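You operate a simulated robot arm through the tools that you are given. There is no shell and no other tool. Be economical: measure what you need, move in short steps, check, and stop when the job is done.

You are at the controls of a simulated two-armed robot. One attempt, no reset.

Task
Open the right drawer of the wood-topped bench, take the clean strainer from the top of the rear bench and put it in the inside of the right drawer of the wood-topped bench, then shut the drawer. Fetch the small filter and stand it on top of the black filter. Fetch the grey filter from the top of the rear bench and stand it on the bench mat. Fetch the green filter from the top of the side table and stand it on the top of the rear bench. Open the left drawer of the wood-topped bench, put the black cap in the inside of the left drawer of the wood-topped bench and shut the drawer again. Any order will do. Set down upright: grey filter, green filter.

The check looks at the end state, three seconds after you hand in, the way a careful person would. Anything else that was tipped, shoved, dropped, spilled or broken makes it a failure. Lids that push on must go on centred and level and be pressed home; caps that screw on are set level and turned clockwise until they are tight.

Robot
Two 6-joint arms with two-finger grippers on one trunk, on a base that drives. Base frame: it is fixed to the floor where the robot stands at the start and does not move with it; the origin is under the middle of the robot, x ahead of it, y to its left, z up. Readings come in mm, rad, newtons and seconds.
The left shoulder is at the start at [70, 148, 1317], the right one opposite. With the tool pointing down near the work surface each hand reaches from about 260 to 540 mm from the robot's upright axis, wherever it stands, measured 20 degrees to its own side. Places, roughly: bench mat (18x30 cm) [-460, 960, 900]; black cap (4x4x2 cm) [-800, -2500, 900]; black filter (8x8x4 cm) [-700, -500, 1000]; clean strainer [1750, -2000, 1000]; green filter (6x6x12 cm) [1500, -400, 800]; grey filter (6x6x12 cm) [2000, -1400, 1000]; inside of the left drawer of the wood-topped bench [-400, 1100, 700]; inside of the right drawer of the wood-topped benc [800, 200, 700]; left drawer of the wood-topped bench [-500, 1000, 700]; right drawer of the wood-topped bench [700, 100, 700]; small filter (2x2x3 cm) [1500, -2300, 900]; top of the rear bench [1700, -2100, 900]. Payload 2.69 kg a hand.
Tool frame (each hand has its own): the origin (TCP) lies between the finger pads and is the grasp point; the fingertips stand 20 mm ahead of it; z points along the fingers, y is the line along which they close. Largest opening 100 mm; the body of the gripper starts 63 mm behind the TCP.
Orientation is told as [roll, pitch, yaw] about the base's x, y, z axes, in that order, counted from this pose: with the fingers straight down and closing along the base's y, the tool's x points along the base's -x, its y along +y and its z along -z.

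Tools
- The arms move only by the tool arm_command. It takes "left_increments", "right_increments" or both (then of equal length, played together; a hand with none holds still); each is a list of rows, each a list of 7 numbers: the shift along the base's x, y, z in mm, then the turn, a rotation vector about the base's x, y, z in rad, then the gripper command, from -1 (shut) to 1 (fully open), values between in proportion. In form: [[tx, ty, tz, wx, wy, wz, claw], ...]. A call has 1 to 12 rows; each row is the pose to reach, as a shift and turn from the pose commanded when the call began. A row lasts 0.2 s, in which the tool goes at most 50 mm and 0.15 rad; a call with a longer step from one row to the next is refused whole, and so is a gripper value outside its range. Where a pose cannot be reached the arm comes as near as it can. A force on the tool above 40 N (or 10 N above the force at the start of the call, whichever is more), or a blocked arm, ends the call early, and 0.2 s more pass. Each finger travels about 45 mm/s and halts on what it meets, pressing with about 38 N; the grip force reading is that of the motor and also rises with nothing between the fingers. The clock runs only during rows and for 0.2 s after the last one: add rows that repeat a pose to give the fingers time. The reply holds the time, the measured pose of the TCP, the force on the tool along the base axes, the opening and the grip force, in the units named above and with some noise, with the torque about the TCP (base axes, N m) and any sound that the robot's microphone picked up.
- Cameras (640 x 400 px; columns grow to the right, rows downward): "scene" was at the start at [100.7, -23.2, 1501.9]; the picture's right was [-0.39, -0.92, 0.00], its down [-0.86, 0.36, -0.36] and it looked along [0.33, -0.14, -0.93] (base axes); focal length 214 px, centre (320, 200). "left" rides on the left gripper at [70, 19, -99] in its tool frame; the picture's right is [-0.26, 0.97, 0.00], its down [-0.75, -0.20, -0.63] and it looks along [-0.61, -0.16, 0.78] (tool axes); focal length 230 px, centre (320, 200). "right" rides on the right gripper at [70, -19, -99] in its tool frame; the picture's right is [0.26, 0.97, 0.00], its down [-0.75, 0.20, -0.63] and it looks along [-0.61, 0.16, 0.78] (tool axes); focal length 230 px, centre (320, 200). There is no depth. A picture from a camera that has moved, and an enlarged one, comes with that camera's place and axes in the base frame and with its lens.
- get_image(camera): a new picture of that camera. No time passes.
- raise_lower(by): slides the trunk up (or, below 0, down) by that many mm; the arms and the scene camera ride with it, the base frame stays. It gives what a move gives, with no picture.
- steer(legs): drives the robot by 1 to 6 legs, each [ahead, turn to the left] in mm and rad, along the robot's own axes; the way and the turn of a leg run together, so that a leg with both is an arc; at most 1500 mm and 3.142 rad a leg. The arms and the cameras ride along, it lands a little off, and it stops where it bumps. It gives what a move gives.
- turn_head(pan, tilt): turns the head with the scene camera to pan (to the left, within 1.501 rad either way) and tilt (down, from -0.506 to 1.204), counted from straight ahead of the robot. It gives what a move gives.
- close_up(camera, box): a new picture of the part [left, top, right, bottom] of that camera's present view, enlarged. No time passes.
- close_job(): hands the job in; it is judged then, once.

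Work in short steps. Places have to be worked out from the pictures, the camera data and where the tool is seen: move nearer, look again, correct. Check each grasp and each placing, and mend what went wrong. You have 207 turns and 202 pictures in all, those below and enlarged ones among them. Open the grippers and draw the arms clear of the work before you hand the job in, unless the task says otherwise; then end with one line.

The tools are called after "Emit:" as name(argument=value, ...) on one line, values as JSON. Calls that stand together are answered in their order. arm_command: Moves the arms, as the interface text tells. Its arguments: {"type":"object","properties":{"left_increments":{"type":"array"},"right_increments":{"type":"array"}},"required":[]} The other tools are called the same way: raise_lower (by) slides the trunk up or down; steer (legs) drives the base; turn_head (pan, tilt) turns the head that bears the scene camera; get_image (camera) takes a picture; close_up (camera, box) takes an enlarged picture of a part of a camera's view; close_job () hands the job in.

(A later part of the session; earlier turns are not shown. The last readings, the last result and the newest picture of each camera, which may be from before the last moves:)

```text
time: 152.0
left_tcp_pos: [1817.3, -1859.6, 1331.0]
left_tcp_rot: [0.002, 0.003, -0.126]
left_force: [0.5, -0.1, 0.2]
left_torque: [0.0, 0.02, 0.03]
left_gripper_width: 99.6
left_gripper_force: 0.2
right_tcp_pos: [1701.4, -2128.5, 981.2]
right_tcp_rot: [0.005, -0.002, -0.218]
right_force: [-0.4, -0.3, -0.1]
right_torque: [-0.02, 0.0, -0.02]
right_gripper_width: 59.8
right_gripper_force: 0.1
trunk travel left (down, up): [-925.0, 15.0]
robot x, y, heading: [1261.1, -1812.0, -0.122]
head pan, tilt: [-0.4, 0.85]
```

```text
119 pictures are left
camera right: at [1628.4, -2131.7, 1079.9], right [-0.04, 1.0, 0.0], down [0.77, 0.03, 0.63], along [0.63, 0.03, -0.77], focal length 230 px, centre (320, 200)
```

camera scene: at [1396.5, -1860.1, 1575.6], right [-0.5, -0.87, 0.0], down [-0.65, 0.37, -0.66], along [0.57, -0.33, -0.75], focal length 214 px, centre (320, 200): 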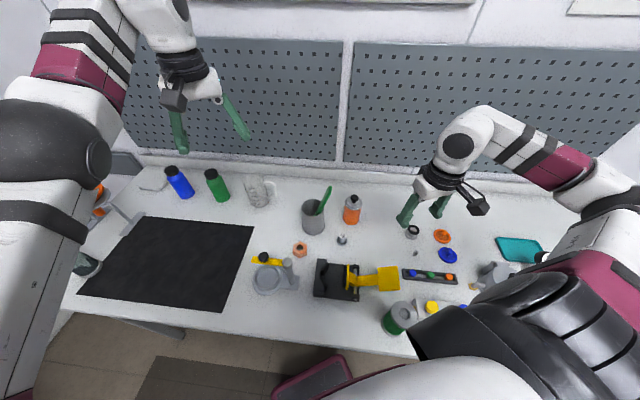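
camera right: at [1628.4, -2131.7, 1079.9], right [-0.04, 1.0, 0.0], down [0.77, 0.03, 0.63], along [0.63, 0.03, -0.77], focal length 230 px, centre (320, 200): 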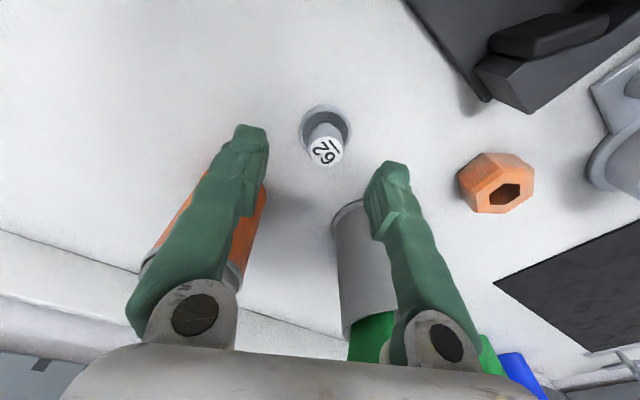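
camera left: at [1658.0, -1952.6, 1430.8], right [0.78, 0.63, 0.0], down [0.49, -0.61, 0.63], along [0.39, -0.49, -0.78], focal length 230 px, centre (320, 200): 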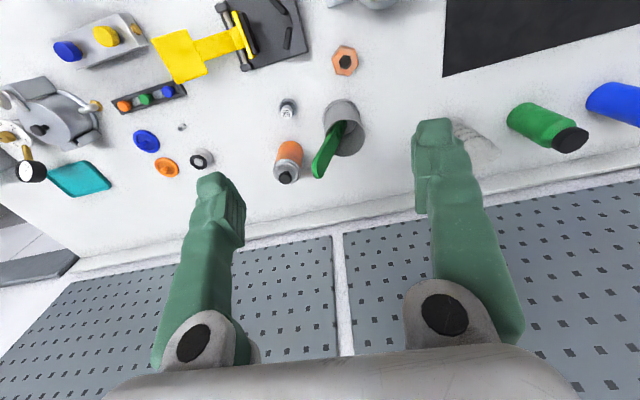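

Centred within a few mm. I descend to z≈923 and close on the stem.

Emit:
arm_command(right_increments=[[0, 4, -20, 0, 0, 0, 0.2], [0, 4, -40, 0, 0, 0, 0.2], [0, 4, -58, 0, 0, 0, 0.2], [0, 4, -58, 0, 0, 0, -1], [0, 4, -58, 0, 0, 0, -1], [0, 4, -58, 0, 0, 0, -1], [0, 4, -58, 0, 0, 0, -1]])

Emit:
get_image(camera="right")

```text
time: 153.6
left_tcp_pos: [1816.6, -1858.4, 1331.8]
left_tcp_rot: [0.003, 0.003, -0.126]
left_force: [0.2, -0.2, -0.7]
left_torque: [0.0, 0.0, 0.0]
left_gripper_width: 100.1
left_gripper_force: 0.1
right_tcp_pos: [1693.4, -2111.2, 934.2]
right_tcp_rot: [0.002, -0.006, -0.231]
right_force: [-0.1, -0.6, -0.3]
right_torque: [0.01, 0.0, 0.01]
right_gripper_width: 0.3
right_gripper_force: 22.3
right hand out of reach, approached as far as the arm can: row 2, 3, 4, 5, 6, 7
trunk travel left (down, up): [-925.0, 15.0]
robot x, y, heading: [1259.7, -1810.1, -0.118]
head pan, tilt: [-0.4, 0.85]
```

```text
118 pictures are left
camera right: at [1619.6, -2111.5, 1032.4], right [-0.03, 1.0, 0.0], down [0.77, 0.02, 0.63], along [0.63, 0.02, -0.77], focal length 230 px, centre (320, 200)
```

right: 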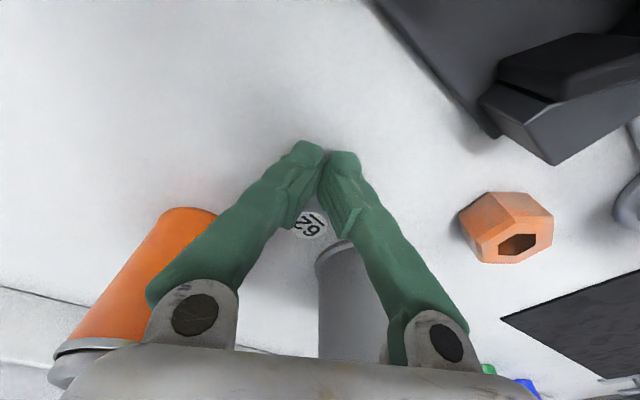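

At the low level it is slightly out of reach and closed in front of the stem. I go back up to 983, reopen, and descend with the trunk instead.

Emit:
arm_command(right_increments=[[0, 0, 25, 0, 0, 0, -1], [0, 0, 49, 0, 0, 0, -1], [8, -13, 49, 0, 0.004, 0.012, 0.2], [8, -13, 49, 0, 0.004, 0.012, 0.2], [8, -13, 49, 0, 0.004, 0.012, 0.2], [8, -13, 49, 0, 0.004, 0.012, 0.2]])

Emit:
get_image(camera="right")

```text
time: 155.0
left_tcp_pos: [1814.4, -1859.4, 1332.1]
left_tcp_rot: [0.003, 0.003, -0.125]
left_force: [0.8, 0.4, -0.1]
left_torque: [0.01, -0.03, 0.02]
left_gripper_width: 100.2
left_gripper_force: 0.1
right_tcp_pos: [1701.0, -2122.6, 983.2]
right_tcp_rot: [0.003, -0.001, -0.207]
right_force: [0.5, -0.4, 0.2]
right_torque: [-0.02, -0.02, -0.01]
right_gripper_width: 59.9
right_gripper_force: 0.0
trunk travel left (down, up): [-925.0, 15.0]
robot x, y, heading: [1257.6, -1810.9, -0.118]
head pan, tilt: [-0.4, 0.85]
```

```text
117 pictures are left
camera right: at [1627.7, -2126.2, 1082.0], right [-0.05, 1.0, 0.0], down [0.78, 0.04, 0.63], along [0.63, 0.04, -0.78], focal length 230 px, centre (320, 200)
```

right: 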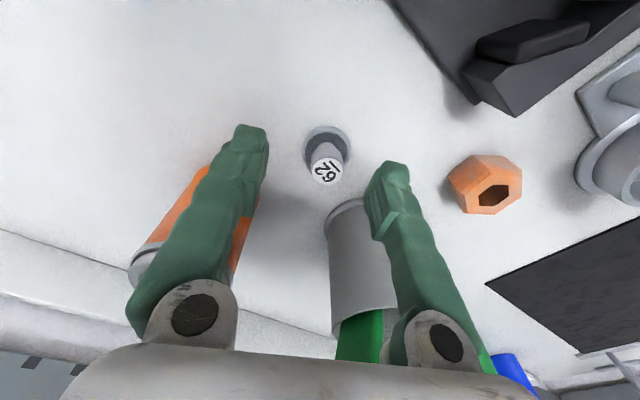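

The strainer was nudged about 17 mm (still upright), now near (1717,-2114). I drive 16 mm ahead, correct sideways, and lower the trunk by 58.

Emit:
steer(legs=[[16, 0]])

Emit:
arm_command(right_increments=[[0, 9, 0, 0, 0, 0, 0.2], [0, 9, 0, 0, 0, 0, 0.2]])

Emit:
raise_lower(by=-25)

Emit:
get_image(camera="right")

```text
time: 155.8
left_tcp_pos: [1827.1, -1860.5, 1334.0]
left_tcp_rot: [0.002, -0.001, -0.125]
left_force: [0.3, 0.0, -0.8]
left_torque: [0.0, -0.08, 0.02]
left_gripper_width: 99.9
left_gripper_force: 0.0
right_tcp_pos: [1714.0, -2123.2, 984.8]
right_tcp_rot: [0.004, -0.003, -0.208]
right_force: [0.1, 0.4, 0.3]
right_torque: [0.01, -0.02, 0.0]
right_gripper_width: 59.9
right_gripper_force: 0.0
trunk travel left (down, up): [-925.0, 15.0]
robot x, y, heading: [1277.6, -1815.1, -0.123]
head pan, tilt: [-0.4, 0.85]
```

```text
time: 156.4
left_tcp_pos: [1831.8, -1860.4, 1332.2]
left_tcp_rot: [-0.001, 0.001, -0.126]
left_force: [-0.2, -0.9, 0.1]
left_torque: [-0.02, -0.01, 0.01]
left_gripper_width: 100.1
left_gripper_force: 0.0
right_tcp_pos: [1715.4, -2115.9, 983.8]
right_tcp_rot: [0.002, 0.001, -0.207]
right_force: [0.7, -0.9, 0.5]
right_torque: [-0.03, -0.01, 0.0]
right_gripper_width: 60.1
right_gripper_force: 0.0
trunk travel left (down, up): [-925.0, 15.0]
robot x, y, heading: [1273.9, -1812.0, -0.122]
head pan, tilt: [-0.4, 0.85]
```

```text
time: 157.1
left_tcp_pos: [1831.4, -1861.2, 1307.6]
left_tcp_rot: [0.001, 0.001, -0.126]
left_force: [-0.2, 0.1, -0.3]
left_torque: [-0.01, 0.03, 0.01]
left_gripper_width: 99.9
left_gripper_force: 0.1
right_tcp_pos: [1716.9, -2115.7, 958.6]
right_tcp_rot: [0.004, 0.001, -0.206]
right_force: [1.1, 0.7, -0.7]
right_torque: [0.0, 0.01, 0.03]
right_gripper_width: 60.0
right_gripper_force: 0.1
trunk travel left (down, up): [-900.0, 40.0]
robot x, y, heading: [1271.4, -1815.3, -0.12]
head pan, tilt: [-0.4, 0.85]
```

```text
116 pictures are left
camera right: at [1643.9, -2119.4, 1057.1], right [-0.05, 1.0, 0.0], down [0.78, 0.04, 0.63], along [0.63, 0.04, -0.78], focal length 230 px, centre (320, 200)
```

right: 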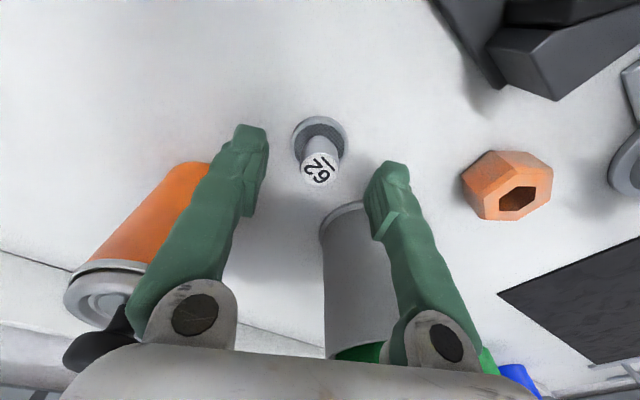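

Well centred. Trunk down 34 more, then close.

Emit:
raise_lower(by=-34)

Emit:
arm_command(right_increments=[[2, 2, 0, 0, 0, 0, -1], [2, 2, 0, 0, 0, 0, -1], [2, 2, 0, 0, 0, 0, -1], [2, 2, 0, 0, 0, 0, -1]])

Emit:
get_image(camera="right")

```text
time: 157.8
left_tcp_pos: [1831.4, -1861.1, 1273.2]
left_tcp_rot: [0.003, -0.001, -0.127]
left_force: [1.0, -0.1, 0.3]
left_torque: [-0.01, -0.02, -0.06]
left_gripper_width: 99.9
left_gripper_force: 0.0
right_tcp_pos: [1716.3, -2116.4, 923.2]
right_tcp_rot: [0.006, 0.001, -0.207]
right_force: [-0.2, -0.2, -0.1]
right_torque: [0.0, -0.03, 0.01]
right_gripper_width: 60.1
right_gripper_force: 0.1
trunk travel left (down, up): [-866.0, 74.0]
robot x, y, heading: [1274.5, -1814.9, -0.116]
head pan, tilt: [-0.4, 0.85]
```

```text
time: 158.8
left_tcp_pos: [1829.7, -1861.1, 1274.8]
left_tcp_rot: [-0.001, 0.001, -0.126]
left_force: [0.2, 0.0, 0.1]
left_torque: [-0.03, -0.01, -0.03]
left_gripper_width: 100.0
left_gripper_force: 0.1
right_tcp_pos: [1717.5, -2115.7, 926.6]
right_tcp_rot: [0.002, -0.003, -0.206]
right_force: [2.7, -3.1, 13.6]
right_torque: [-0.07, -0.04, -0.01]
right_gripper_width: 23.3
right_gripper_force: 38.0
trunk travel left (down, up): [-866.0, 74.0]
robot x, y, heading: [1276.3, -1811.1, -0.121]
head pan, tilt: [-0.4, 0.85]
```

```text
115 pictures are left
camera right: at [1645.0, -2117.3, 1024.5], right [-0.06, 1.0, 0.0], down [0.77, 0.04, 0.63], along [0.63, 0.04, -0.77], focal length 230 px, centre (320, 200)
```

right: 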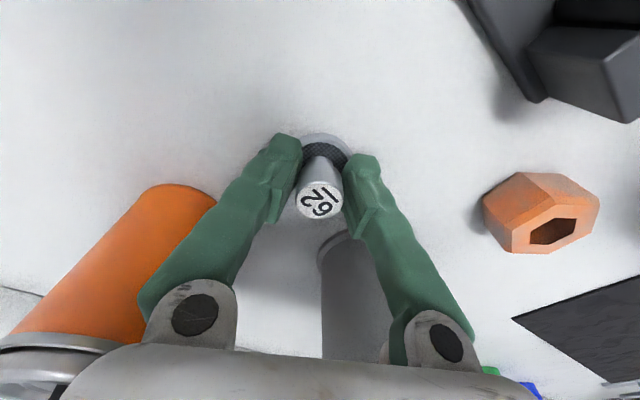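

The stem is gripped (23 mm). I lift with the trunk and check.

Emit:
raise_lower(by=70)

Emit:
arm_command(right_increments=[[0, 0, 20, 0, 0, 0, -1], [-6, -6, 45, 0, 0, 0, -1], [-15, -15, 70, 0, 0, 0, -1], [-25, -25, 95, 0, 0, 0, -1]])

Emit:
get_image(camera="right")

```text
time: 159.9
left_tcp_pos: [1832.0, -1861.7, 1343.6]
left_tcp_rot: [0.001, 0.002, -0.127]
left_force: [0.2, -0.2, -0.3]
left_torque: [0.02, -0.01, 0.03]
left_gripper_width: 99.8
left_gripper_force: 0.0
right_tcp_pos: [1718.6, -2115.3, 993.4]
right_tcp_rot: [0.004, 0.001, -0.206]
right_force: [-0.5, 0.9, -0.8]
right_torque: [0.02, 0.0, 0.02]
right_gripper_width: 23.2
right_gripper_force: 37.5
trunk travel left (down, up): [-936.0, 4.0]
robot x, y, heading: [1271.9, -1817.4, -0.121]
head pan, tilt: [-0.4, 0.85]
```

```text
time: 160.9
left_tcp_pos: [1830.3, -1862.9, 1343.3]
left_tcp_rot: [0.002, 0.002, -0.127]
left_force: [-0.5, -0.5, 0.1]
left_torque: [-0.02, 0.01, 0.01]
left_gripper_width: 100.2
left_gripper_force: 0.1
right_tcp_pos: [1702.4, -2155.9, 1068.9]
right_tcp_rot: [0.008, -0.001, -0.207]
right_force: [-0.1, -0.3, -0.7]
right_torque: [0.0, 0.01, 0.02]
right_gripper_width: 22.9
right_gripper_force: 38.0
right hand out of reach, approached as far as the arm can: row 3, 4
trunk travel left (down, up): [-936.0, 4.0]
robot x, y, heading: [1276.5, -1811.7, -0.121]
head pan, tilt: [-0.4, 0.85]
```

```text
114 pictures are left
camera right: at [1629.3, -2158.7, 1167.5], right [-0.05, 1.0, 0.01], down [0.77, 0.04, 0.63], along [0.63, 0.04, -0.78], focal length 230 px, centre (320, 200)
```

right: 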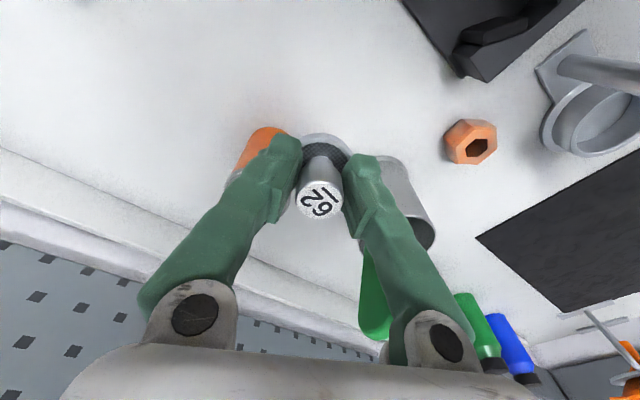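

The strainer is safely in the right hand. I raise it to the travel posture, back away, and drive to face the grey filter at the left end of the bench.

Emit:
arm_command(right_increments=[[-20, -10, 25, 0, 0, 0, -1], [-45, -20, 50, 0, 0, 0, -1], [-70, -30, 75, 0, 0, 0, -1], [-95, -40, 95, 0, 0, 0, -1], [-120, -50, 105, 0, 0, 0, -1]])

Emit:
steer(legs=[[-150, 0], [0, 1.06], [644, 0], [0, -1.571]])

Emit:
turn_head(pan=0.4, tilt=0.8)

Emit:
get_image(camera="scene")

```text
time: 162.1
left_tcp_pos: [1830.7, -1860.4, 1343.0]
left_tcp_rot: [0.0, 0.003, -0.125]
left_force: [-0.3, -0.5, -0.1]
left_torque: [0.0, 0.02, 0.03]
left_gripper_width: 99.8
left_gripper_force: 0.0
right_tcp_pos: [1581.3, -2205.1, 1172.1]
right_tcp_rot: [0.002, 0.002, -0.208]
right_force: [-0.3, -0.2, -0.3]
right_torque: [0.05, -0.02, 0.02]
right_gripper_width: 23.1
right_gripper_force: 37.9
right hand out of reach, approached as far as the arm can: row 1, 2, 3, 4
trunk travel left (down, up): [-936.0, 4.0]
robot x, y, heading: [1277.6, -1811.8, -0.122]
head pan, tilt: [-0.4, 0.85]
```

```text
time: 173.2
left_tcp_pos: [1971.5, -1568.6, 1343.3]
left_tcp_rot: [0.0, 0.003, -0.616]
left_force: [0.6, -0.1, 0.2]
left_torque: [0.01, 0.0, -0.01]
left_gripper_width: 100.4
left_gripper_force: 0.0
right_tcp_pos: [1590.7, -1754.7, 1173.5]
right_tcp_rot: [0.003, 0.003, -0.696]
right_force: [-0.7, 0.4, -1.6]
right_torque: [0.0, 0.02, 0.02]
right_gripper_width: 23.2
right_gripper_force: 37.8
trunk travel left (down, up): [-936.0, 4.0]
robot x, y, heading: [1504.2, -1269.5, -0.612]
head pan, tilt: [-0.4, 0.85]
```

```text
time: 174.4
left_tcp_pos: [1970.4, -1569.0, 1343.6]
left_tcp_rot: [0.002, 0.001, -0.616]
left_force: [-0.2, -1.0, 0.9]
left_torque: [0.02, 0.01, 0.0]
left_gripper_width: 100.1
left_gripper_force: 0.2
right_tcp_pos: [1589.0, -1754.8, 1172.3]
right_tcp_rot: [0.002, 0.0, -0.697]
right_force: [0.8, 0.4, -0.7]
right_torque: [-0.03, 0.0, -0.01]
right_gripper_width: 22.9
right_gripper_force: 38.0
trunk travel left (down, up): [-936.0, 4.0]
robot x, y, heading: [1504.1, -1265.9, -0.606]
head pan, tilt: [0.4, 0.799]
```

```text
113 pictures are left
camera scene: at [1621.5, -1312.9, 1590.6], right [-0.21, -0.98, 0.0], down [-0.7, 0.15, -0.7], along [0.68, -0.15, -0.72], focal length 214 px, centre (320, 200)
```

scene: 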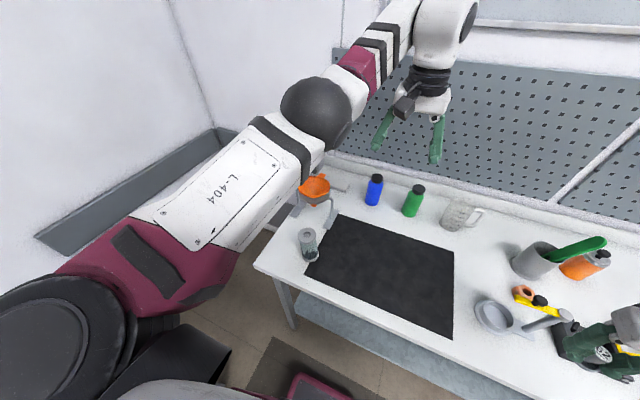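

The grey filter stands at about (2031,-1360). I swing the left arm from its crossed pose to the left-side posture, mirrored from the right one.

Emit:
arm_command(left_increments=[[0, 38, -14, 0, 0, 0, 1], [0, 76, -28, 0, 0, 0, 1], [-1, 114, -42, 0, 0, 0, 1], [-2, 152, -56, 0, 0, 0, 1], [-2, 190, -70, 0, 0, 0, 1], [-3, 228, -84, 0, 0, 0, 1], [-3, 266, -98, 0, 0, 0, 1], [-4, 304, -112, 0, 0, 0, 1], [-4, 342, -126, 0, 0, 0, 1], [-5, 380, -140, 0, 0, 0, 1], [-5, 410, -150, 0, 0, 0, 1], [-5, 429, -159, 0, 0, 0, 1]])

Emit:
get_image(camera="scene")

Emit:
get_image(camera="left")

```text
time: 177.0
left_tcp_pos: [1962.4, -1149.8, 1183.2]
left_tcp_rot: [0.002, -0.001, -0.625]
left_force: [-0.2, -0.9, -0.2]
left_torque: [0.07, -0.05, -0.04]
left_gripper_width: 100.0
left_gripper_force: 0.1
left hand out of reach, approached as far as the arm can: row 1, 2, 3, 4, 5, 6, 7, 8, 9, 10
right_tcp_pos: [1581.7, -1759.2, 1172.3]
right_tcp_rot: [0.009, 0.001, -0.7]
right_force: [-0.8, -0.4, -0.8]
right_torque: [0.03, -0.06, -0.04]
right_gripper_width: 22.7
right_gripper_force: 37.9
trunk travel left (down, up): [-936.0, 4.0]
robot x, y, heading: [1504.6, -1264.1, -0.615]
head pan, tilt: [0.4, 0.799]
```

```text
112 pictures are left
camera scene: at [1614.6, -1317.0, 1591.1], right [-0.21, -0.98, 0.0], down [-0.7, 0.15, -0.7], along [0.68, -0.14, -0.71], focal length 214 px, centre (320, 200)
```

scene: 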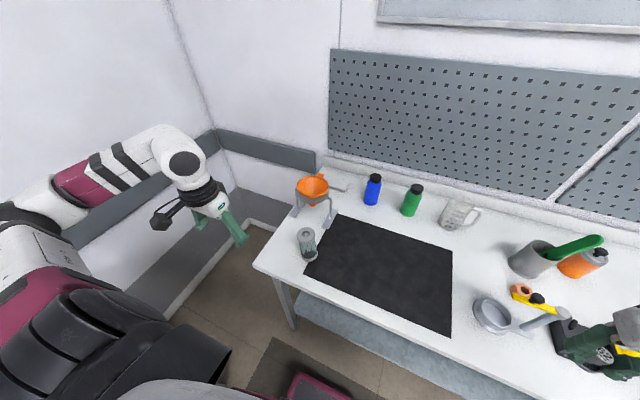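

```text
111 pictures are left
camera left: at [1916.2, -1095.4, 1281.7], right [0.77, 0.63, 0.0], down [0.49, -0.6, 0.63], along [0.4, -0.49, -0.78], focal length 230 px, centre (320, 200)
```

left: 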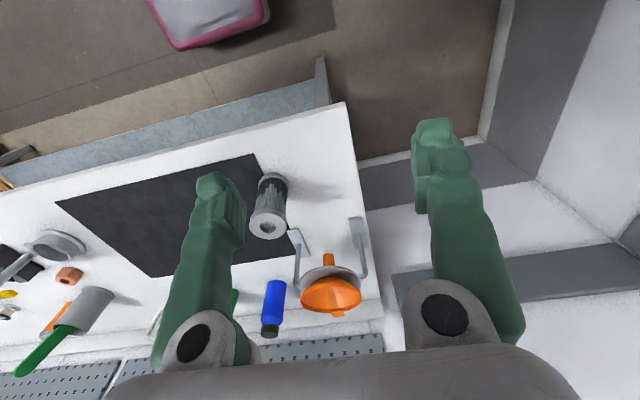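

The left arm is in its mirrored posture. I turn slightly right and advance 50 mm so that the grey filter is ~33° to the left.

Emit:
steer(legs=[[0, -0.1], [50, 0]])

Emit:
get_image(camera="left")

```text
time: 178.4
left_tcp_pos: [2005.2, -1220.4, 1183.2]
left_tcp_rot: [0.003, -0.008, -0.719]
left_force: [-0.6, 1.3, 0.9]
left_torque: [-0.07, -0.03, -0.03]
left_gripper_width: 99.8
left_gripper_force: 0.1
right_tcp_pos: [1567.3, -1789.6, 1176.4]
right_tcp_rot: [0.006, -0.007, -0.799]
right_force: [-0.8, -0.2, -0.5]
right_torque: [0.01, -0.06, -0.01]
right_gripper_width: 22.8
right_gripper_force: 38.4
trunk travel left (down, up): [-936.0, 4.0]
robot x, y, heading: [1540.9, -1298.3, -0.712]
head pan, tilt: [0.4, 0.799]
```

```text
110 pictures are left
camera left: at [1965.2, -1161.2, 1282.2], right [0.83, 0.56, 0.01], down [0.43, -0.64, 0.63], along [0.36, -0.52, -0.77], focal length 230 px, centre (320, 200)
```

left: 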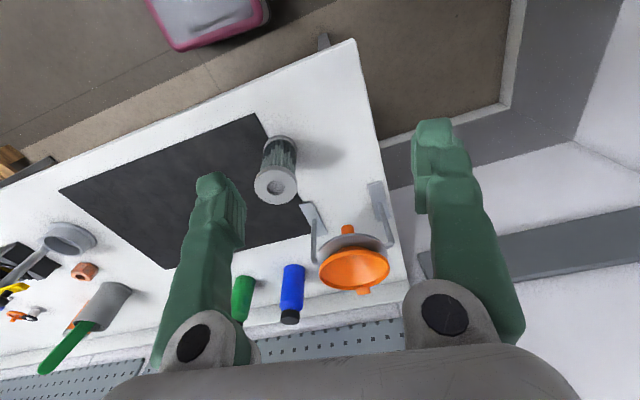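

Emit:
arm_command(left_increments=[[4, -28, -15, 0, 0, 0, 0.6], [8, -56, -35, 0, 0, 0, 0.6], [12, -84, -60, 0, 0, 0, 0.6], [16, -112, -85, 0, 0, 0, 0.6], [20, -138, -115, 0, 0, 0, 0.6]])

Emit:
get_image(camera="left")

```text
time: 179.6
left_tcp_pos: [2047.6, -1358.1, 1049.3]
left_tcp_rot: [-0.001, 0.001, -0.722]
left_force: [0.1, -0.5, 0.3]
left_torque: [0.02, 0.02, 0.0]
left_gripper_width: 80.1
left_gripper_force: 0.0
left hand out of reach, approached as far as the arm can: row 2, 3, 4, 5
right_tcp_pos: [1574.5, -1798.3, 1171.3]
right_tcp_rot: [0.007, 0.003, -0.8]
right_force: [0.0, -0.4, -1.0]
right_torque: [0.1, 0.03, -0.02]
right_gripper_width: 22.9
right_gripper_force: 38.1
trunk travel left (down, up): [-936.0, 4.0]
robot x, y, heading: [1540.5, -1299.0, -0.712]
head pan, tilt: [0.4, 0.799]
```

```text
109 pictures are left
camera left: at [2008.9, -1299.7, 1147.7], right [0.83, 0.56, 0.0], down [0.43, -0.65, 0.63], along [0.35, -0.52, -0.78], focal length 230 px, centre (320, 200)
```

left: 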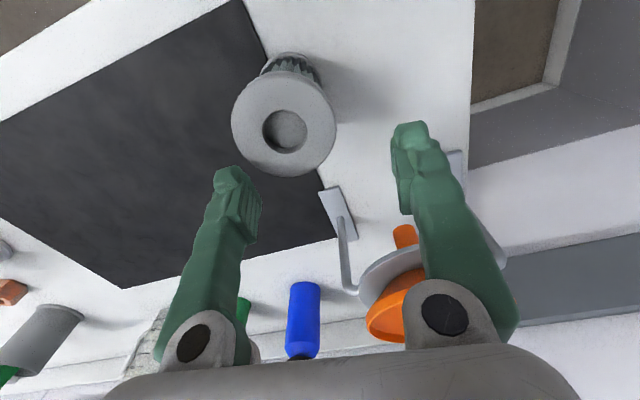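

The filter is 27 mm off in x; I correct with the base (back 33 mm, 0.042 right), then check.

Emit:
steer(legs=[[-33, -0.042]])

Emit:
arm_command(left_increments=[[0, 0, -15, 0, 0, 0, 0.6], [0, 0, -20, 0, 0, 0, 0.6]])

Emit:
get_image(camera="left")

```text
time: 180.5
left_tcp_pos: [2025.0, -1355.2, 1046.4]
left_tcp_rot: [-0.002, 0.003, -0.76]
left_force: [1.5, -0.8, -0.3]
left_torque: [0.07, 0.12, -0.02]
left_gripper_width: 80.2
left_gripper_force: 0.1
right_tcp_pos: [1536.6, -1774.8, 1170.8]
right_tcp_rot: [0.0, 0.005, -0.839]
right_force: [0.5, -1.2, -0.8]
right_torque: [0.02, 0.08, 0.02]
right_gripper_width: 23.0
right_gripper_force: 37.7
trunk travel left (down, up): [-936.0, 4.0]
robot x, y, heading: [1513.4, -1279.7, -0.756]
head pan, tilt: [0.4, 0.799]
```

```text
time: 181.1
left_tcp_pos: [2021.2, -1352.8, 1029.5]
left_tcp_rot: [-0.001, -0.001, -0.76]
left_force: [-0.4, -0.5, 0.6]
left_torque: [0.0, 0.03, 0.0]
left_gripper_width: 80.2
left_gripper_force: 0.1
right_tcp_pos: [1531.3, -1774.0, 1172.3]
right_tcp_rot: [0.001, 0.001, -0.842]
right_force: [-0.5, -0.5, 0.3]
right_torque: [0.01, 0.02, 0.01]
right_gripper_width: 22.8
right_gripper_force: 37.9
trunk travel left (down, up): [-936.0, 4.0]
robot x, y, heading: [1516.9, -1278.2, -0.754]
head pan, tilt: [0.4, 0.799]
```

```text
108 pictures are left
camera left: at [1984.3, -1292.8, 1128.4], right [0.85, 0.52, 0.0], down [0.4, -0.66, 0.63], along [0.33, -0.54, -0.78], focal length 230 px, centre (320, 200)
```

left: 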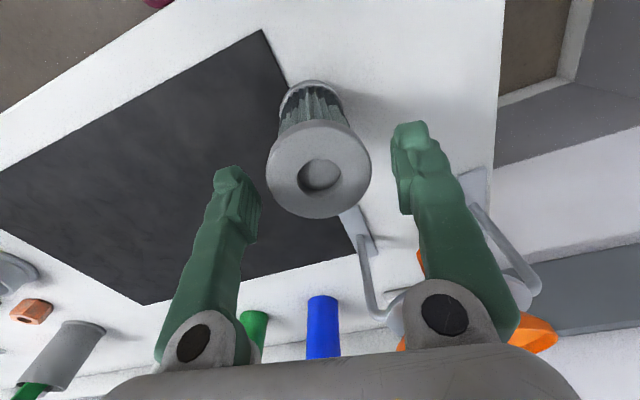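

Aligned. I descend to z≈988 and close.

Emit:
arm_command(left_increments=[[0, -1, -14, 0, 0, 0, 0.6], [1, -3, -28, 0, 0, 0, 0.6], [1, -3, -41, 0, 0, 0, 0.6], [1, -3, -41, 0, 0, 0, -1], [1, -3, -41, 0, 0, 0, -1], [1, -3, -41, 0, 0, 0, -1], [1, -3, -41, 0, 0, 0, -1]])

Emit:
get_image(camera="left")

```text
time: 182.7
left_tcp_pos: [2005.2, -1353.6, 1008.9]
left_tcp_rot: [0.002, -0.006, -0.756]
left_force: [-0.1, 0.9, 0.3]
left_torque: [0.03, 0.02, 0.02]
left_gripper_width: 57.9
left_gripper_force: 38.0
left hand out of reach, approached as far as the arm can: row 1, 2, 3, 4, 5, 6, 7
right_tcp_pos: [1529.7, -1771.5, 1173.1]
right_tcp_rot: [0.001, -0.002, -0.839]
right_force: [-0.3, -0.7, -0.8]
right_torque: [0.05, -0.01, -0.01]
right_gripper_width: 22.7
right_gripper_force: 37.8
trunk travel left (down, up): [-936.0, 4.0]
robot x, y, heading: [1517.1, -1275.4, -0.757]
head pan, tilt: [0.4, 0.799]
```

```text
107 pictures are left
camera left: at [1968.7, -1291.7, 1106.1], right [0.85, 0.53, 0.0], down [0.41, -0.66, 0.63], along [0.33, -0.54, -0.77], focal length 230 px, centre (320, 200)
```

left: 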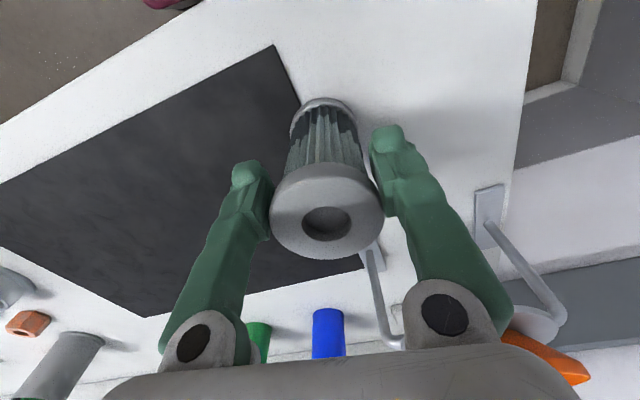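

The grip is off-centre because the arm ran out of reach. I open, return to the previous good pose, and will descend with the trunk instead.

Emit:
arm_command(left_increments=[[0, 0, 0, 0, 0, 0, 0.6], [0, 0, 0, 0, 0, 0, 0.6], [0, 0, 0, 0, 0, 0, 0.6], [5, 0, 10, 0, 0, 0, 0.6], [16, 0, 21, 0, 0, 0, 0.6], [16, 0, 21, 0, 0, 0, 0.6]])

Emit:
get_image(camera="left")

```text
time: 184.1
left_tcp_pos: [2021.8, -1353.2, 1029.4]
left_tcp_rot: [-0.001, -0.002, -0.761]
left_force: [0.9, 1.0, 0.3]
left_torque: [0.04, 0.0, -0.01]
left_gripper_width: 80.2
left_gripper_force: 0.1
right_tcp_pos: [1529.3, -1771.8, 1173.8]
right_tcp_rot: [0.004, -0.003, -0.839]
right_force: [0.5, -0.3, -0.3]
right_torque: [-0.01, 0.0, 0.04]
right_gripper_width: 23.0
right_gripper_force: 38.5
trunk travel left (down, up): [-936.0, 4.0]
robot x, y, heading: [1514.8, -1276.2, -0.76]
head pan, tilt: [0.4, 0.799]
```

```text
106 pictures are left
camera left: at [1984.5, -1291.7, 1127.5], right [0.85, 0.52, 0.0], down [0.4, -0.66, 0.63], along [0.33, -0.54, -0.78], focal length 230 px, centre (320, 200)
```

left: 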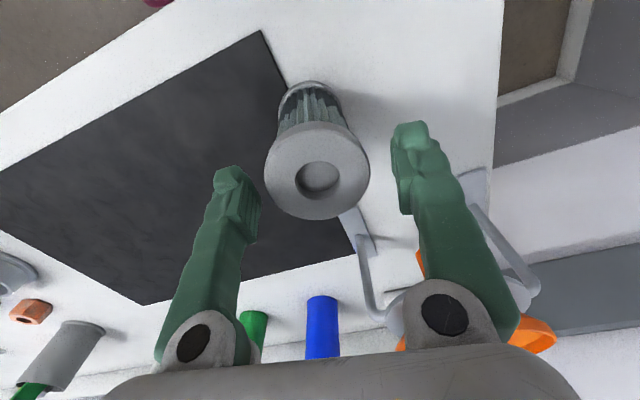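

The filter stayed in place and the hand is centred again. Trunk down 41 and close.

Emit:
raise_lower(by=-41)

Emit:
arm_command(left_increments=[[0, 0, 0, 0, 0, 0, -1], [0, 0, 0, 0, 0, 0, -1], [0, 0, 0, 0, 0, 0, -1], [0, 0, 0, 0, 0, 0, -1]])

Emit:
get_image(camera="left")

```text
time: 184.9
left_tcp_pos: [2021.8, -1352.1, 987.7]
left_tcp_rot: [0.002, -0.004, -0.761]
left_force: [-0.3, -0.6, 0.5]
left_torque: [0.01, -0.02, 0.0]
left_gripper_width: 80.2
left_gripper_force: 0.1
right_tcp_pos: [1529.4, -1771.6, 1133.9]
right_tcp_rot: [0.003, -0.002, -0.839]
right_force: [-0.1, 0.0, -0.6]
right_torque: [0.0, 0.0, 0.02]
right_gripper_width: 23.0
right_gripper_force: 38.2
trunk travel left (down, up): [-895.0, 45.0]
robot x, y, heading: [1517.9, -1277.0, -0.755]
head pan, tilt: [0.4, 0.799]
```

```text
time: 185.9
left_tcp_pos: [2021.0, -1352.1, 988.9]
left_tcp_rot: [0.0, -0.002, -0.76]
left_force: [0.0, -1.2, 1.2]
left_torque: [-0.11, 0.15, 0.04]
left_gripper_width: 57.9
left_gripper_force: 38.3
right_tcp_pos: [1528.3, -1771.5, 1132.3]
right_tcp_rot: [0.005, -0.003, -0.839]
right_force: [0.5, -0.1, -0.5]
right_torque: [0.01, 0.0, -0.03]
right_gripper_width: 22.5
right_gripper_force: 37.8
trunk travel left (down, up): [-895.0, 45.0]
robot x, y, heading: [1514.5, -1277.8, -0.76]
head pan, tilt: [0.4, 0.799]
```

```text
105 pictures are left
camera left: at [1984.0, -1292.3, 1086.7], right [0.85, 0.52, 0.0], down [0.4, -0.66, 0.63], along [0.33, -0.54, -0.77], focal length 230 px, centre (320, 200)
```

left: 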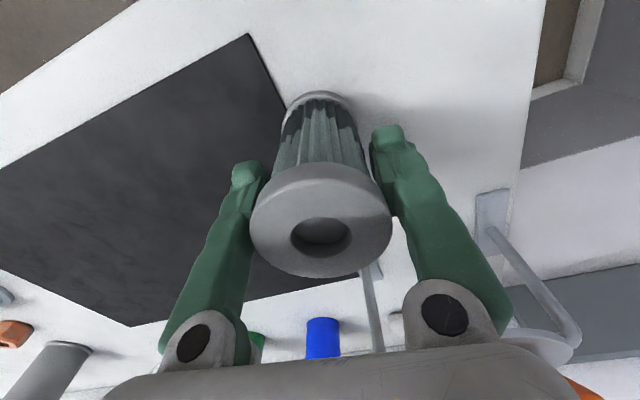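

Good grip (57.9 mm, centred). I lift with the trunk, back away from the bench, and look.

Emit:
raise_lower(by=44)

Emit:
steer(legs=[[-300, 0]])

Emit:
arm_command(left_increments=[[-20, 15, 20, 0, 0, 0, -1], [-40, 30, 45, 0, 0, 0, -1], [-60, 50, 70, 0, 0, 0, -1], [-75, 75, 95, 0, 0, 0, -1], [-85, 100, 120, 0, 0, 0, -1], [-90, 120, 140, 0, 0, 0, -1]])

Emit:
get_image(camera="left")

Emit:
get_image(camera="right")

```text
time: 186.8
left_tcp_pos: [2021.8, -1351.1, 1032.0]
left_tcp_rot: [-0.001, -0.005, -0.761]
left_force: [-0.3, 0.5, -0.7]
left_torque: [-0.01, 0.01, 0.01]
left_gripper_width: 57.6
left_gripper_force: 38.3
right_tcp_pos: [1530.3, -1772.7, 1177.0]
right_tcp_rot: [0.004, 0.001, -0.839]
right_force: [-0.2, 0.6, -0.7]
right_torque: [-0.02, -0.01, 0.02]
right_gripper_width: 22.6
right_gripper_force: 37.7
trunk travel left (down, up): [-939.0, 1.0]
robot x, y, heading: [1514.9, -1272.2, -0.753]
head pan, tilt: [0.4, 0.799]
```

```text
time: 188.8
left_tcp_pos: [1807.9, -1152.3, 1031.0]
left_tcp_rot: [-0.001, 0.0, -0.763]
left_force: [0.4, -0.6, -2.0]
left_torque: [0.02, 0.02, 0.02]
left_gripper_width: 57.4
left_gripper_force: 38.4
right_tcp_pos: [1315.2, -1571.5, 1174.3]
right_tcp_rot: [0.001, 0.001, -0.841]
right_force: [0.0, -0.2, -1.1]
right_torque: [0.03, 0.03, 0.03]
right_gripper_width: 22.7
right_gripper_force: 37.9
trunk travel left (down, up): [-939.0, 1.0]
robot x, y, heading: [1299.4, -1075.6, -0.755]
head pan, tilt: [0.4, 0.799]
```

```text
time: 190.2
left_tcp_pos: [1714.0, -1027.5, 1171.7]
left_tcp_rot: [-0.003, -0.004, -0.763]
left_force: [-0.1, -0.3, -1.3]
left_torque: [0.01, -0.01, -0.03]
left_gripper_width: 57.6
left_gripper_force: 38.1
left hand out of reach, approached as far as the arm can: row 2, 3, 4
right_tcp_pos: [1313.0, -1567.1, 1178.0]
right_tcp_rot: [0.003, -0.004, -0.84]
right_force: [-0.2, -0.5, -1.1]
right_torque: [0.01, 0.0, -0.01]
right_gripper_width: 22.7
right_gripper_force: 38.0
trunk travel left (down, up): [-939.0, 1.0]
robot x, y, heading: [1300.0, -1073.0, -0.755]
head pan, tilt: [0.4, 0.799]
```

```text
104 pictures are left
camera left: at [1677.8, -966.5, 1269.8], right [0.85, 0.52, 0.0], down [0.4, -0.66, 0.63], along [0.33, -0.54, -0.77], focal length 230 px, centre (320, 200)
```

left: 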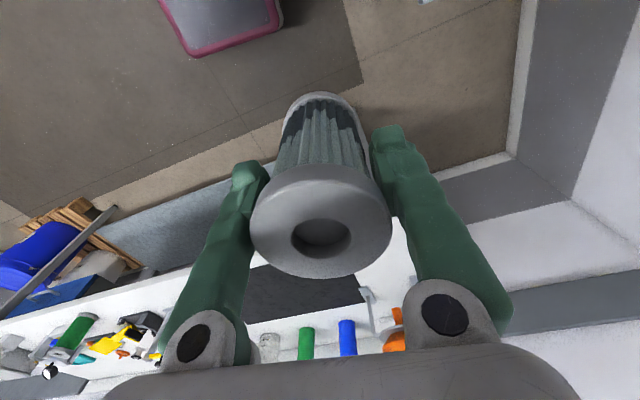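

```text
103 pictures are left
camera right: at [1251.4, -1526.7, 1276.2], right [0.55, 0.84, 0.0], down [0.65, -0.43, 0.63], along [0.53, -0.35, -0.77], focal length 230 px, centre (320, 200)
```

right: 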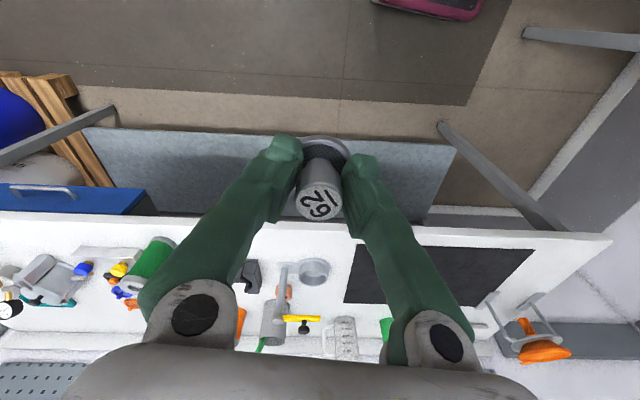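

Both objects are held. I drive to the open right drawer.

Emit:
steer(legs=[[0, -2.968], [1400, 0], [0, -1.62]])

Emit:
turn_head(pan=-0.4, tilt=0.9)

Emit:
get_image(camera="scene")

Emit:
get_image(camera="right")

```text
time: 208.1
left_tcp_pos: [80.0, 146.2, 1172.5]
left_tcp_rot: [-0.002, -0.003, 0.905]
left_force: [0.1, 0.0, -1.1]
left_torque: [0.02, 0.02, 0.01]
left_gripper_width: 57.5
left_gripper_force: 37.6
right_tcp_pos: [655.2, -202.5, 1176.3]
right_tcp_rot: [0.002, -0.002, 0.825]
right_force: [-0.2, 1.2, -0.9]
right_torque: [0.0, -0.01, -0.01]
right_gripper_width: 22.5
right_gripper_force: 38.0
trunk travel left (down, up): [-939.0, 1.0]
robot x, y, heading: [167.6, -264.9, 0.916]
head pan, tilt: [0.4, 0.799]
```

```text
time: 209.2
left_tcp_pos: [79.9, 147.0, 1170.8]
left_tcp_rot: [-0.002, -0.003, 0.904]
left_force: [0.5, 0.2, -1.5]
left_torque: [-0.01, 0.02, -0.02]
left_gripper_width: 57.9
left_gripper_force: 37.9
right_tcp_pos: [655.2, -202.3, 1177.3]
right_tcp_rot: [0.003, -0.002, 0.825]
right_force: [0.6, -0.4, -1.2]
right_torque: [0.01, 0.0, 0.0]
right_gripper_width: 22.6
right_gripper_force: 38.1
trunk travel left (down, up): [-939.0, 1.0]
robot x, y, heading: [165.8, -264.4, 0.912]
head pan, tilt: [-0.4, 0.901]
```

```text
102 pictures are left
camera scene: at [258.7, -187.6, 1585.7], right [0.49, -0.87, 0.0], down [-0.68, -0.38, -0.62], along [0.54, 0.3, -0.78], focal length 214 px, centre (320, 200)
```

scene: 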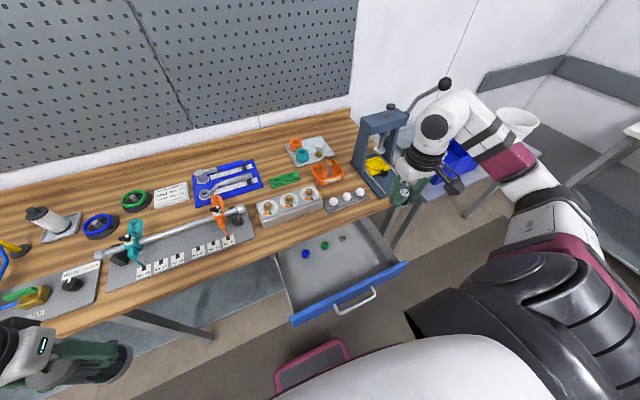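

```text
101 pictures are left
camera right: at [620.9, -265.8, 1275.6], right [-0.88, 0.47, 0.0], down [0.36, 0.69, 0.63], along [0.29, 0.56, -0.78], focal length 230 px, centre (320, 200)
```

right: 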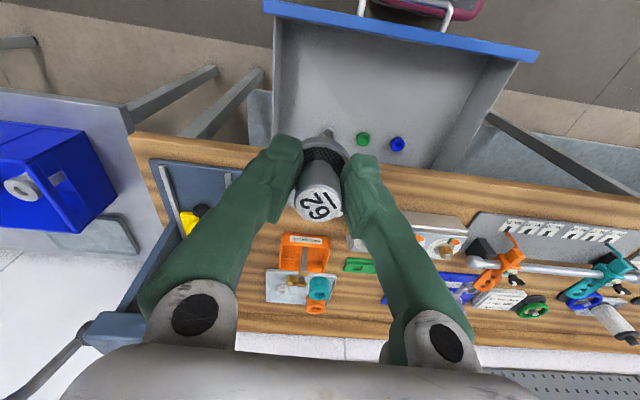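

The drawer interior's free front part is around (552,-125). I move the right hand there while descending to 1000.

Emit:
arm_command(right_increments=[[0, 0, -40, 0, 0, 0, -1], [-10, 8, -80, 0, 0, 0, -1], [-30, 22, -110, 0, 0, 0.03, -1], [-50, 37, -140, 0, 0, 0.06, -1], [-70, 52, -160, 0, 0, 0.09, -1], [-88, 66, -175, 0, 0, 0.11, -1], [-103, 77, -185, 0, 0, 0.11, -1]])

Emit:
get_image(camera="right")

```text
time: 210.8
left_tcp_pos: [78.9, 148.2, 1170.3]
left_tcp_rot: [-0.002, -0.003, 0.904]
left_force: [-0.5, 0.9, -0.7]
left_torque: [-0.01, -0.03, -0.03]
left_gripper_width: 57.6
left_gripper_force: 37.8
right_tcp_pos: [551.9, -123.0, 988.2]
right_tcp_rot: [0.005, -0.003, 0.935]
right_force: [0.1, -0.2, -1.5]
right_torque: [0.0, -0.01, 0.02]
right_gripper_width: 22.6
right_gripper_force: 37.8
trunk travel left (down, up): [-939.0, 1.0]
robot x, y, heading: [165.0, -265.6, 0.912]
head pan, tilt: [-0.4, 0.901]
```

```text
100 pictures are left
camera right: at [524.6, -190.4, 1087.1], right [-0.93, 0.37, 0.0], down [0.28, 0.72, 0.63], along [0.23, 0.59, -0.77], focal length 230 px, centre (320, 200)
```

right: 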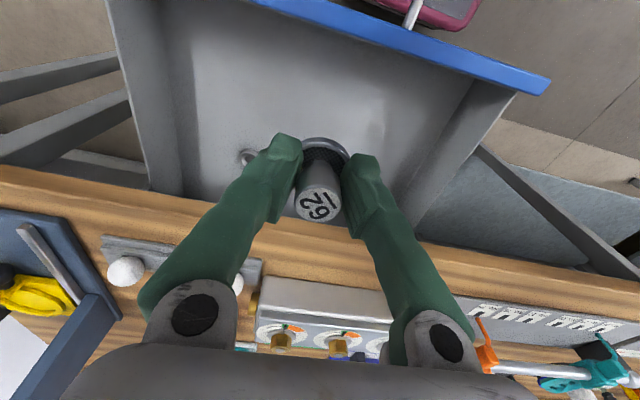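

Exactly over the free space. I lower the trunk by 170 and then feel downward with the arm.

Emit:
raise_lower(by=-170)

Emit:
arm_command(right_increments=[[0, 0, -8, 0, 0, 0, -1], [0, 0, -16, 0, 0, 0, -1], [0, 0, -24, 0, 0, 0, -1], [0, 0, -32, 0, 0, 0, -1], [0, 0, -38, 0, 0, 0, -1], [0, 0, -44, 0, 0, 0, -1], [0, 0, -50, 0, 0, 0, -1], [0, 0, -54, 0, 0, 0, -1]])

Emit:
get_image(camera="right")

```text
time: 212.8
left_tcp_pos: [80.4, 145.8, 1000.7]
left_tcp_rot: [0.001, -0.004, 0.903]
left_force: [-0.2, -0.3, -0.6]
left_torque: [-0.05, -0.02, 0.01]
left_gripper_width: 57.5
left_gripper_force: 38.2
right_tcp_pos: [552.3, -124.8, 819.1]
right_tcp_rot: [0.004, -0.002, 0.935]
right_force: [0.2, -0.5, -0.5]
right_torque: [-0.01, 0.0, 0.01]
right_gripper_width: 22.9
right_gripper_force: 37.8
trunk travel left (down, up): [-769.0, 171.0]
robot x, y, heading: [162.7, -264.0, 0.914]
head pan, tilt: [-0.4, 0.901]
```

```text
time: 214.6
left_tcp_pos: [79.7, 146.7, 1000.5]
left_tcp_rot: [0.002, -0.006, 0.904]
left_force: [1.0, 0.5, -0.9]
left_torque: [0.04, 0.04, 0.03]
left_gripper_width: 57.9
left_gripper_force: 37.9
right_tcp_pos: [555.3, -132.4, 795.0]
right_tcp_rot: [0.013, -0.006, 0.911]
right_force: [-0.5, -1.3, -0.3]
right_torque: [0.03, 0.0, -0.01]
right_gripper_width: 22.9
right_gripper_force: 38.2
right hand out of reach, approached as far as the arm can: row 2, 3, 4, 5, 6, 7, 8
trunk travel left (down, up): [-769.0, 171.0]
robot x, y, heading: [164.3, -264.9, 0.908]
head pan, tilt: [-0.4, 0.901]
```

```text
99 pictures are left
camera right: at [526.5, -199.8, 893.5], right [-0.92, 0.39, 0.01], down [0.31, 0.71, 0.64], along [0.24, 0.59, -0.77], focal length 230 px, centre (320, 200)
```

right: 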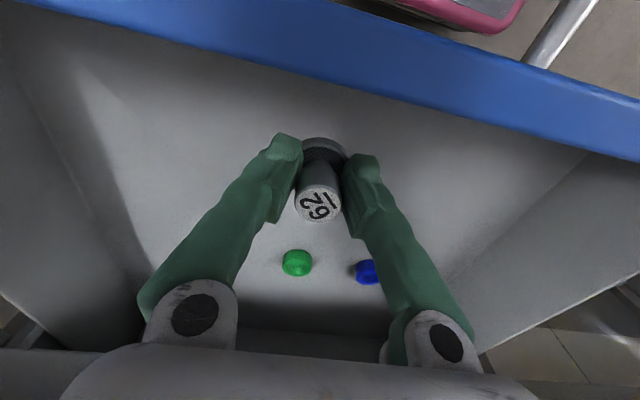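

The arm's downward limit again; I lower with the trunk in small steps.

Emit:
raise_lower(by=-15)

Emit:
raise_lower(by=-8)

Emit:
close_up(camera="right", box=[220, 80, 440, 290])

```text
time: 215.2
left_tcp_pos: [81.0, 145.4, 986.9]
left_tcp_rot: [0.0, -0.002, 0.905]
left_force: [0.4, 0.3, 0.5]
left_torque: [-0.03, -0.02, -0.02]
left_gripper_width: 57.7
left_gripper_force: 38.4
right_tcp_pos: [554.9, -132.1, 781.0]
right_tcp_rot: [0.014, -0.003, 0.91]
right_force: [1.0, 0.1, -0.8]
right_torque: [-0.03, -0.02, -0.01]
right_gripper_width: 22.8
right_gripper_force: 38.0
trunk travel left (down, up): [-754.0, 186.0]
robot x, y, heading: [163.4, -264.4, 0.914]
head pan, tilt: [-0.4, 0.901]
```

```text
time: 215.8
left_tcp_pos: [79.5, 146.7, 976.8]
left_tcp_rot: [0.0, -0.004, 0.901]
left_force: [-0.5, -0.7, -1.8]
left_torque: [0.03, 0.03, 0.01]
left_gripper_width: 57.7
left_gripper_force: 38.1
right_tcp_pos: [555.4, -132.4, 771.4]
right_tcp_rot: [0.013, -0.004, 0.911]
right_force: [-0.6, -0.2, -1.0]
right_torque: [0.01, -0.04, 0.0]
right_gripper_width: 23.0
right_gripper_force: 38.5
trunk travel left (down, up): [-746.0, 194.0]
robot x, y, heading: [161.3, -262.9, 0.916]
head pan, tilt: [-0.4, 0.901]
```

```text
1.90 times, centred on (330, 185) of right
camera zoom: at [526.4, -199.8, 870.4], right [-0.92, 0.39, 0.01], down [0.31, 0.71, 0.64], along [0.24, 0.59, -0.77], focal length 438 px, centre (301, 229)
```

zoom: 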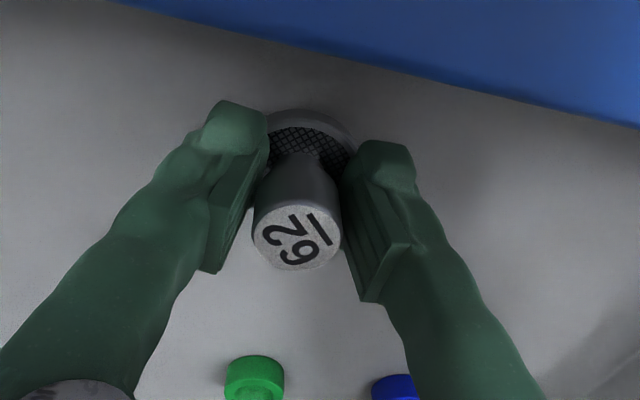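

Emit:
raise_lower(by=-8)

Emit:
raise_lower(by=-6)

```text
time: 216.3
left_tcp_pos: [80.3, 145.8, 970.0]
left_tcp_rot: [0.0, -0.004, 0.905]
left_force: [0.9, 0.2, -0.8]
left_torque: [-0.01, 0.01, 0.0]
left_gripper_width: 57.9
left_gripper_force: 37.9
right_tcp_pos: [554.4, -133.1, 764.2]
right_tcp_rot: [0.014, -0.005, 0.911]
right_force: [0.1, -0.4, -0.8]
right_torque: [0.02, 0.0, -0.02]
right_gripper_width: 22.8
right_gripper_force: 38.5
trunk travel left (down, up): [-738.0, 202.0]
robot x, y, heading: [162.4, -265.1, 0.91]
head pan, tilt: [-0.4, 0.901]
```

```text
time: 216.9
left_tcp_pos: [80.2, 146.2, 963.5]
left_tcp_rot: [0.0, -0.004, 0.904]
left_force: [-0.1, -0.7, -0.3]
left_torque: [-0.03, -0.01, -0.01]
left_gripper_width: 57.8
left_gripper_force: 38.4
right_tcp_pos: [555.4, -132.6, 758.3]
right_tcp_rot: [0.013, -0.004, 0.911]
right_force: [0.7, 0.4, -1.4]
right_torque: [-0.03, 0.0, -0.01]
right_gripper_width: 22.7
right_gripper_force: 38.1
trunk travel left (down, up): [-732.0, 208.0]
robot x, y, heading: [163.7, -262.7, 0.908]
head pan, tilt: [-0.4, 0.901]
```

Emit:
raise_lower(by=-5)

Emit:
raise_lower(by=-4)

Emit:
close_up(camera="right", box=[220, 80, 440, 290])

```text
time: 217.4
left_tcp_pos: [80.4, 147.6, 959.4]
left_tcp_rot: [0.002, -0.002, 0.904]
left_force: [0.1, -0.5, -0.9]
left_torque: [-0.02, 0.01, 0.03]
left_gripper_width: 57.6
left_gripper_force: 37.7
right_tcp_pos: [554.5, -132.2, 753.6]
right_tcp_rot: [0.013, -0.006, 0.909]
right_force: [-0.2, 0.0, -0.9]
right_torque: [0.0, 0.02, -0.01]
right_gripper_width: 22.4
right_gripper_force: 37.8
trunk travel left (down, up): [-727.0, 213.0]
robot x, y, heading: [166.5, -262.5, 0.912]
head pan, tilt: [-0.4, 0.901]
```

```text
time: 218.0
left_tcp_pos: [79.7, 146.6, 955.4]
left_tcp_rot: [0.0, -0.005, 0.904]
left_force: [-1.2, 0.3, -0.5]
left_torque: [-0.03, 0.02, 0.0]
left_gripper_width: 57.8
left_gripper_force: 38.4
right_tcp_pos: [554.3, -132.9, 750.1]
right_tcp_rot: [0.014, -0.007, 0.909]
right_force: [0.6, -0.4, 3.4]
right_torque: [-0.08, -0.02, -0.01]
right_gripper_width: 22.7
right_gripper_force: 38.7
trunk travel left (down, up): [-723.0, 217.0]
robot x, y, heading: [165.7, -260.6, 0.91]
head pan, tilt: [-0.4, 0.901]
```

```text
1.90 times, centred on (330, 185) of right
camera zoom: at [526.2, -200.0, 847.8], right [-0.92, 0.39, 0.01], down [0.31, 0.71, 0.64], along [0.24, 0.59, -0.77], focal length 438 px, centre (301, 229)
```

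zoom: 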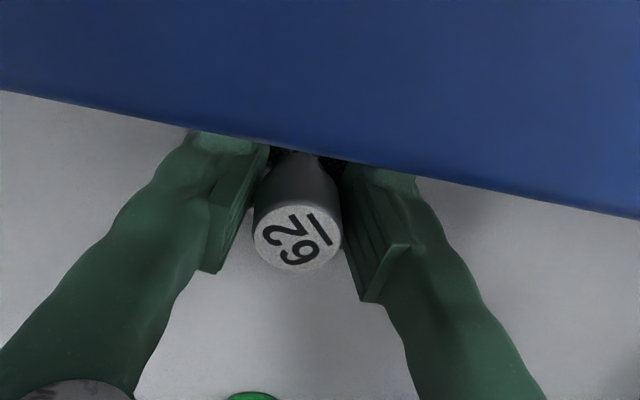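

Contact with the drawer floor (force sign changed). I release and rise with the trunk.

Emit:
arm_command(right_increments=[[0, 0, 0, 0, 0, 0, 0], [0, 0, 0, 0, 0, 0, 0.1], [0, 0, 0, 0, 0, 0, 0.1], [0, 0, 0, 0, 0, 0, 0.1]])

Emit:
raise_lower(by=100)

Emit:
get_image(camera="right")

```text
time: 219.0
left_tcp_pos: [79.7, 145.6, 955.8]
left_tcp_rot: [-0.001, -0.004, 0.904]
left_force: [-0.5, 0.1, -0.5]
left_torque: [-0.03, 0.01, 0.03]
left_gripper_width: 57.9
left_gripper_force: 37.4
right_tcp_pos: [553.6, -134.3, 750.2]
right_tcp_rot: [0.014, -0.004, 0.913]
right_force: [-0.8, 0.2, 2.0]
right_torque: [-0.04, -0.01, 0.0]
right_gripper_width: 54.3
right_gripper_force: 0.1
trunk travel left (down, up): [-723.0, 217.0]
robot x, y, heading: [162.1, -260.8, 0.912]
head pan, tilt: [-0.4, 0.901]
```

```text
time: 220.3
left_tcp_pos: [78.7, 146.1, 1056.1]
left_tcp_rot: [-0.002, -0.004, 0.904]
left_force: [0.0, -0.6, 0.6]
left_torque: [0.03, -0.04, 0.0]
left_gripper_width: 57.6
left_gripper_force: 38.8
right_tcp_pos: [554.7, -133.2, 850.0]
right_tcp_rot: [0.015, -0.005, 0.913]
right_force: [0.7, -0.8, -0.4]
right_torque: [0.0, 0.02, 0.0]
right_gripper_width: 54.8
right_gripper_force: 0.1
trunk travel left (down, up): [-823.0, 117.0]
robot x, y, heading: [161.2, -258.5, 0.912]
head pan, tilt: [-0.4, 0.901]
```

```text
96 pictures are left
camera right: at [526.3, -199.8, 947.5], right [-0.92, 0.39, 0.01], down [0.31, 0.71, 0.64], along [0.24, 0.59, -0.77], focal length 230 px, centre (320, 200)
```

right: 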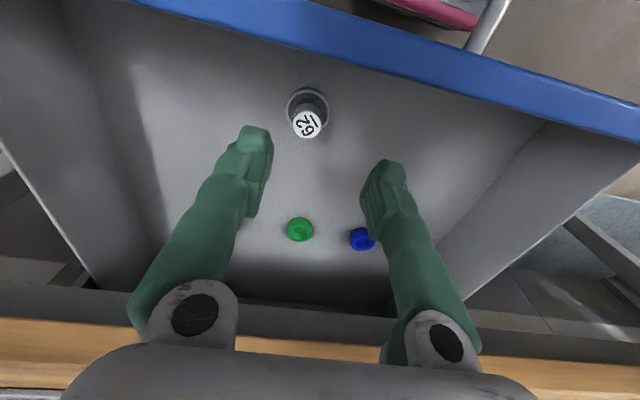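

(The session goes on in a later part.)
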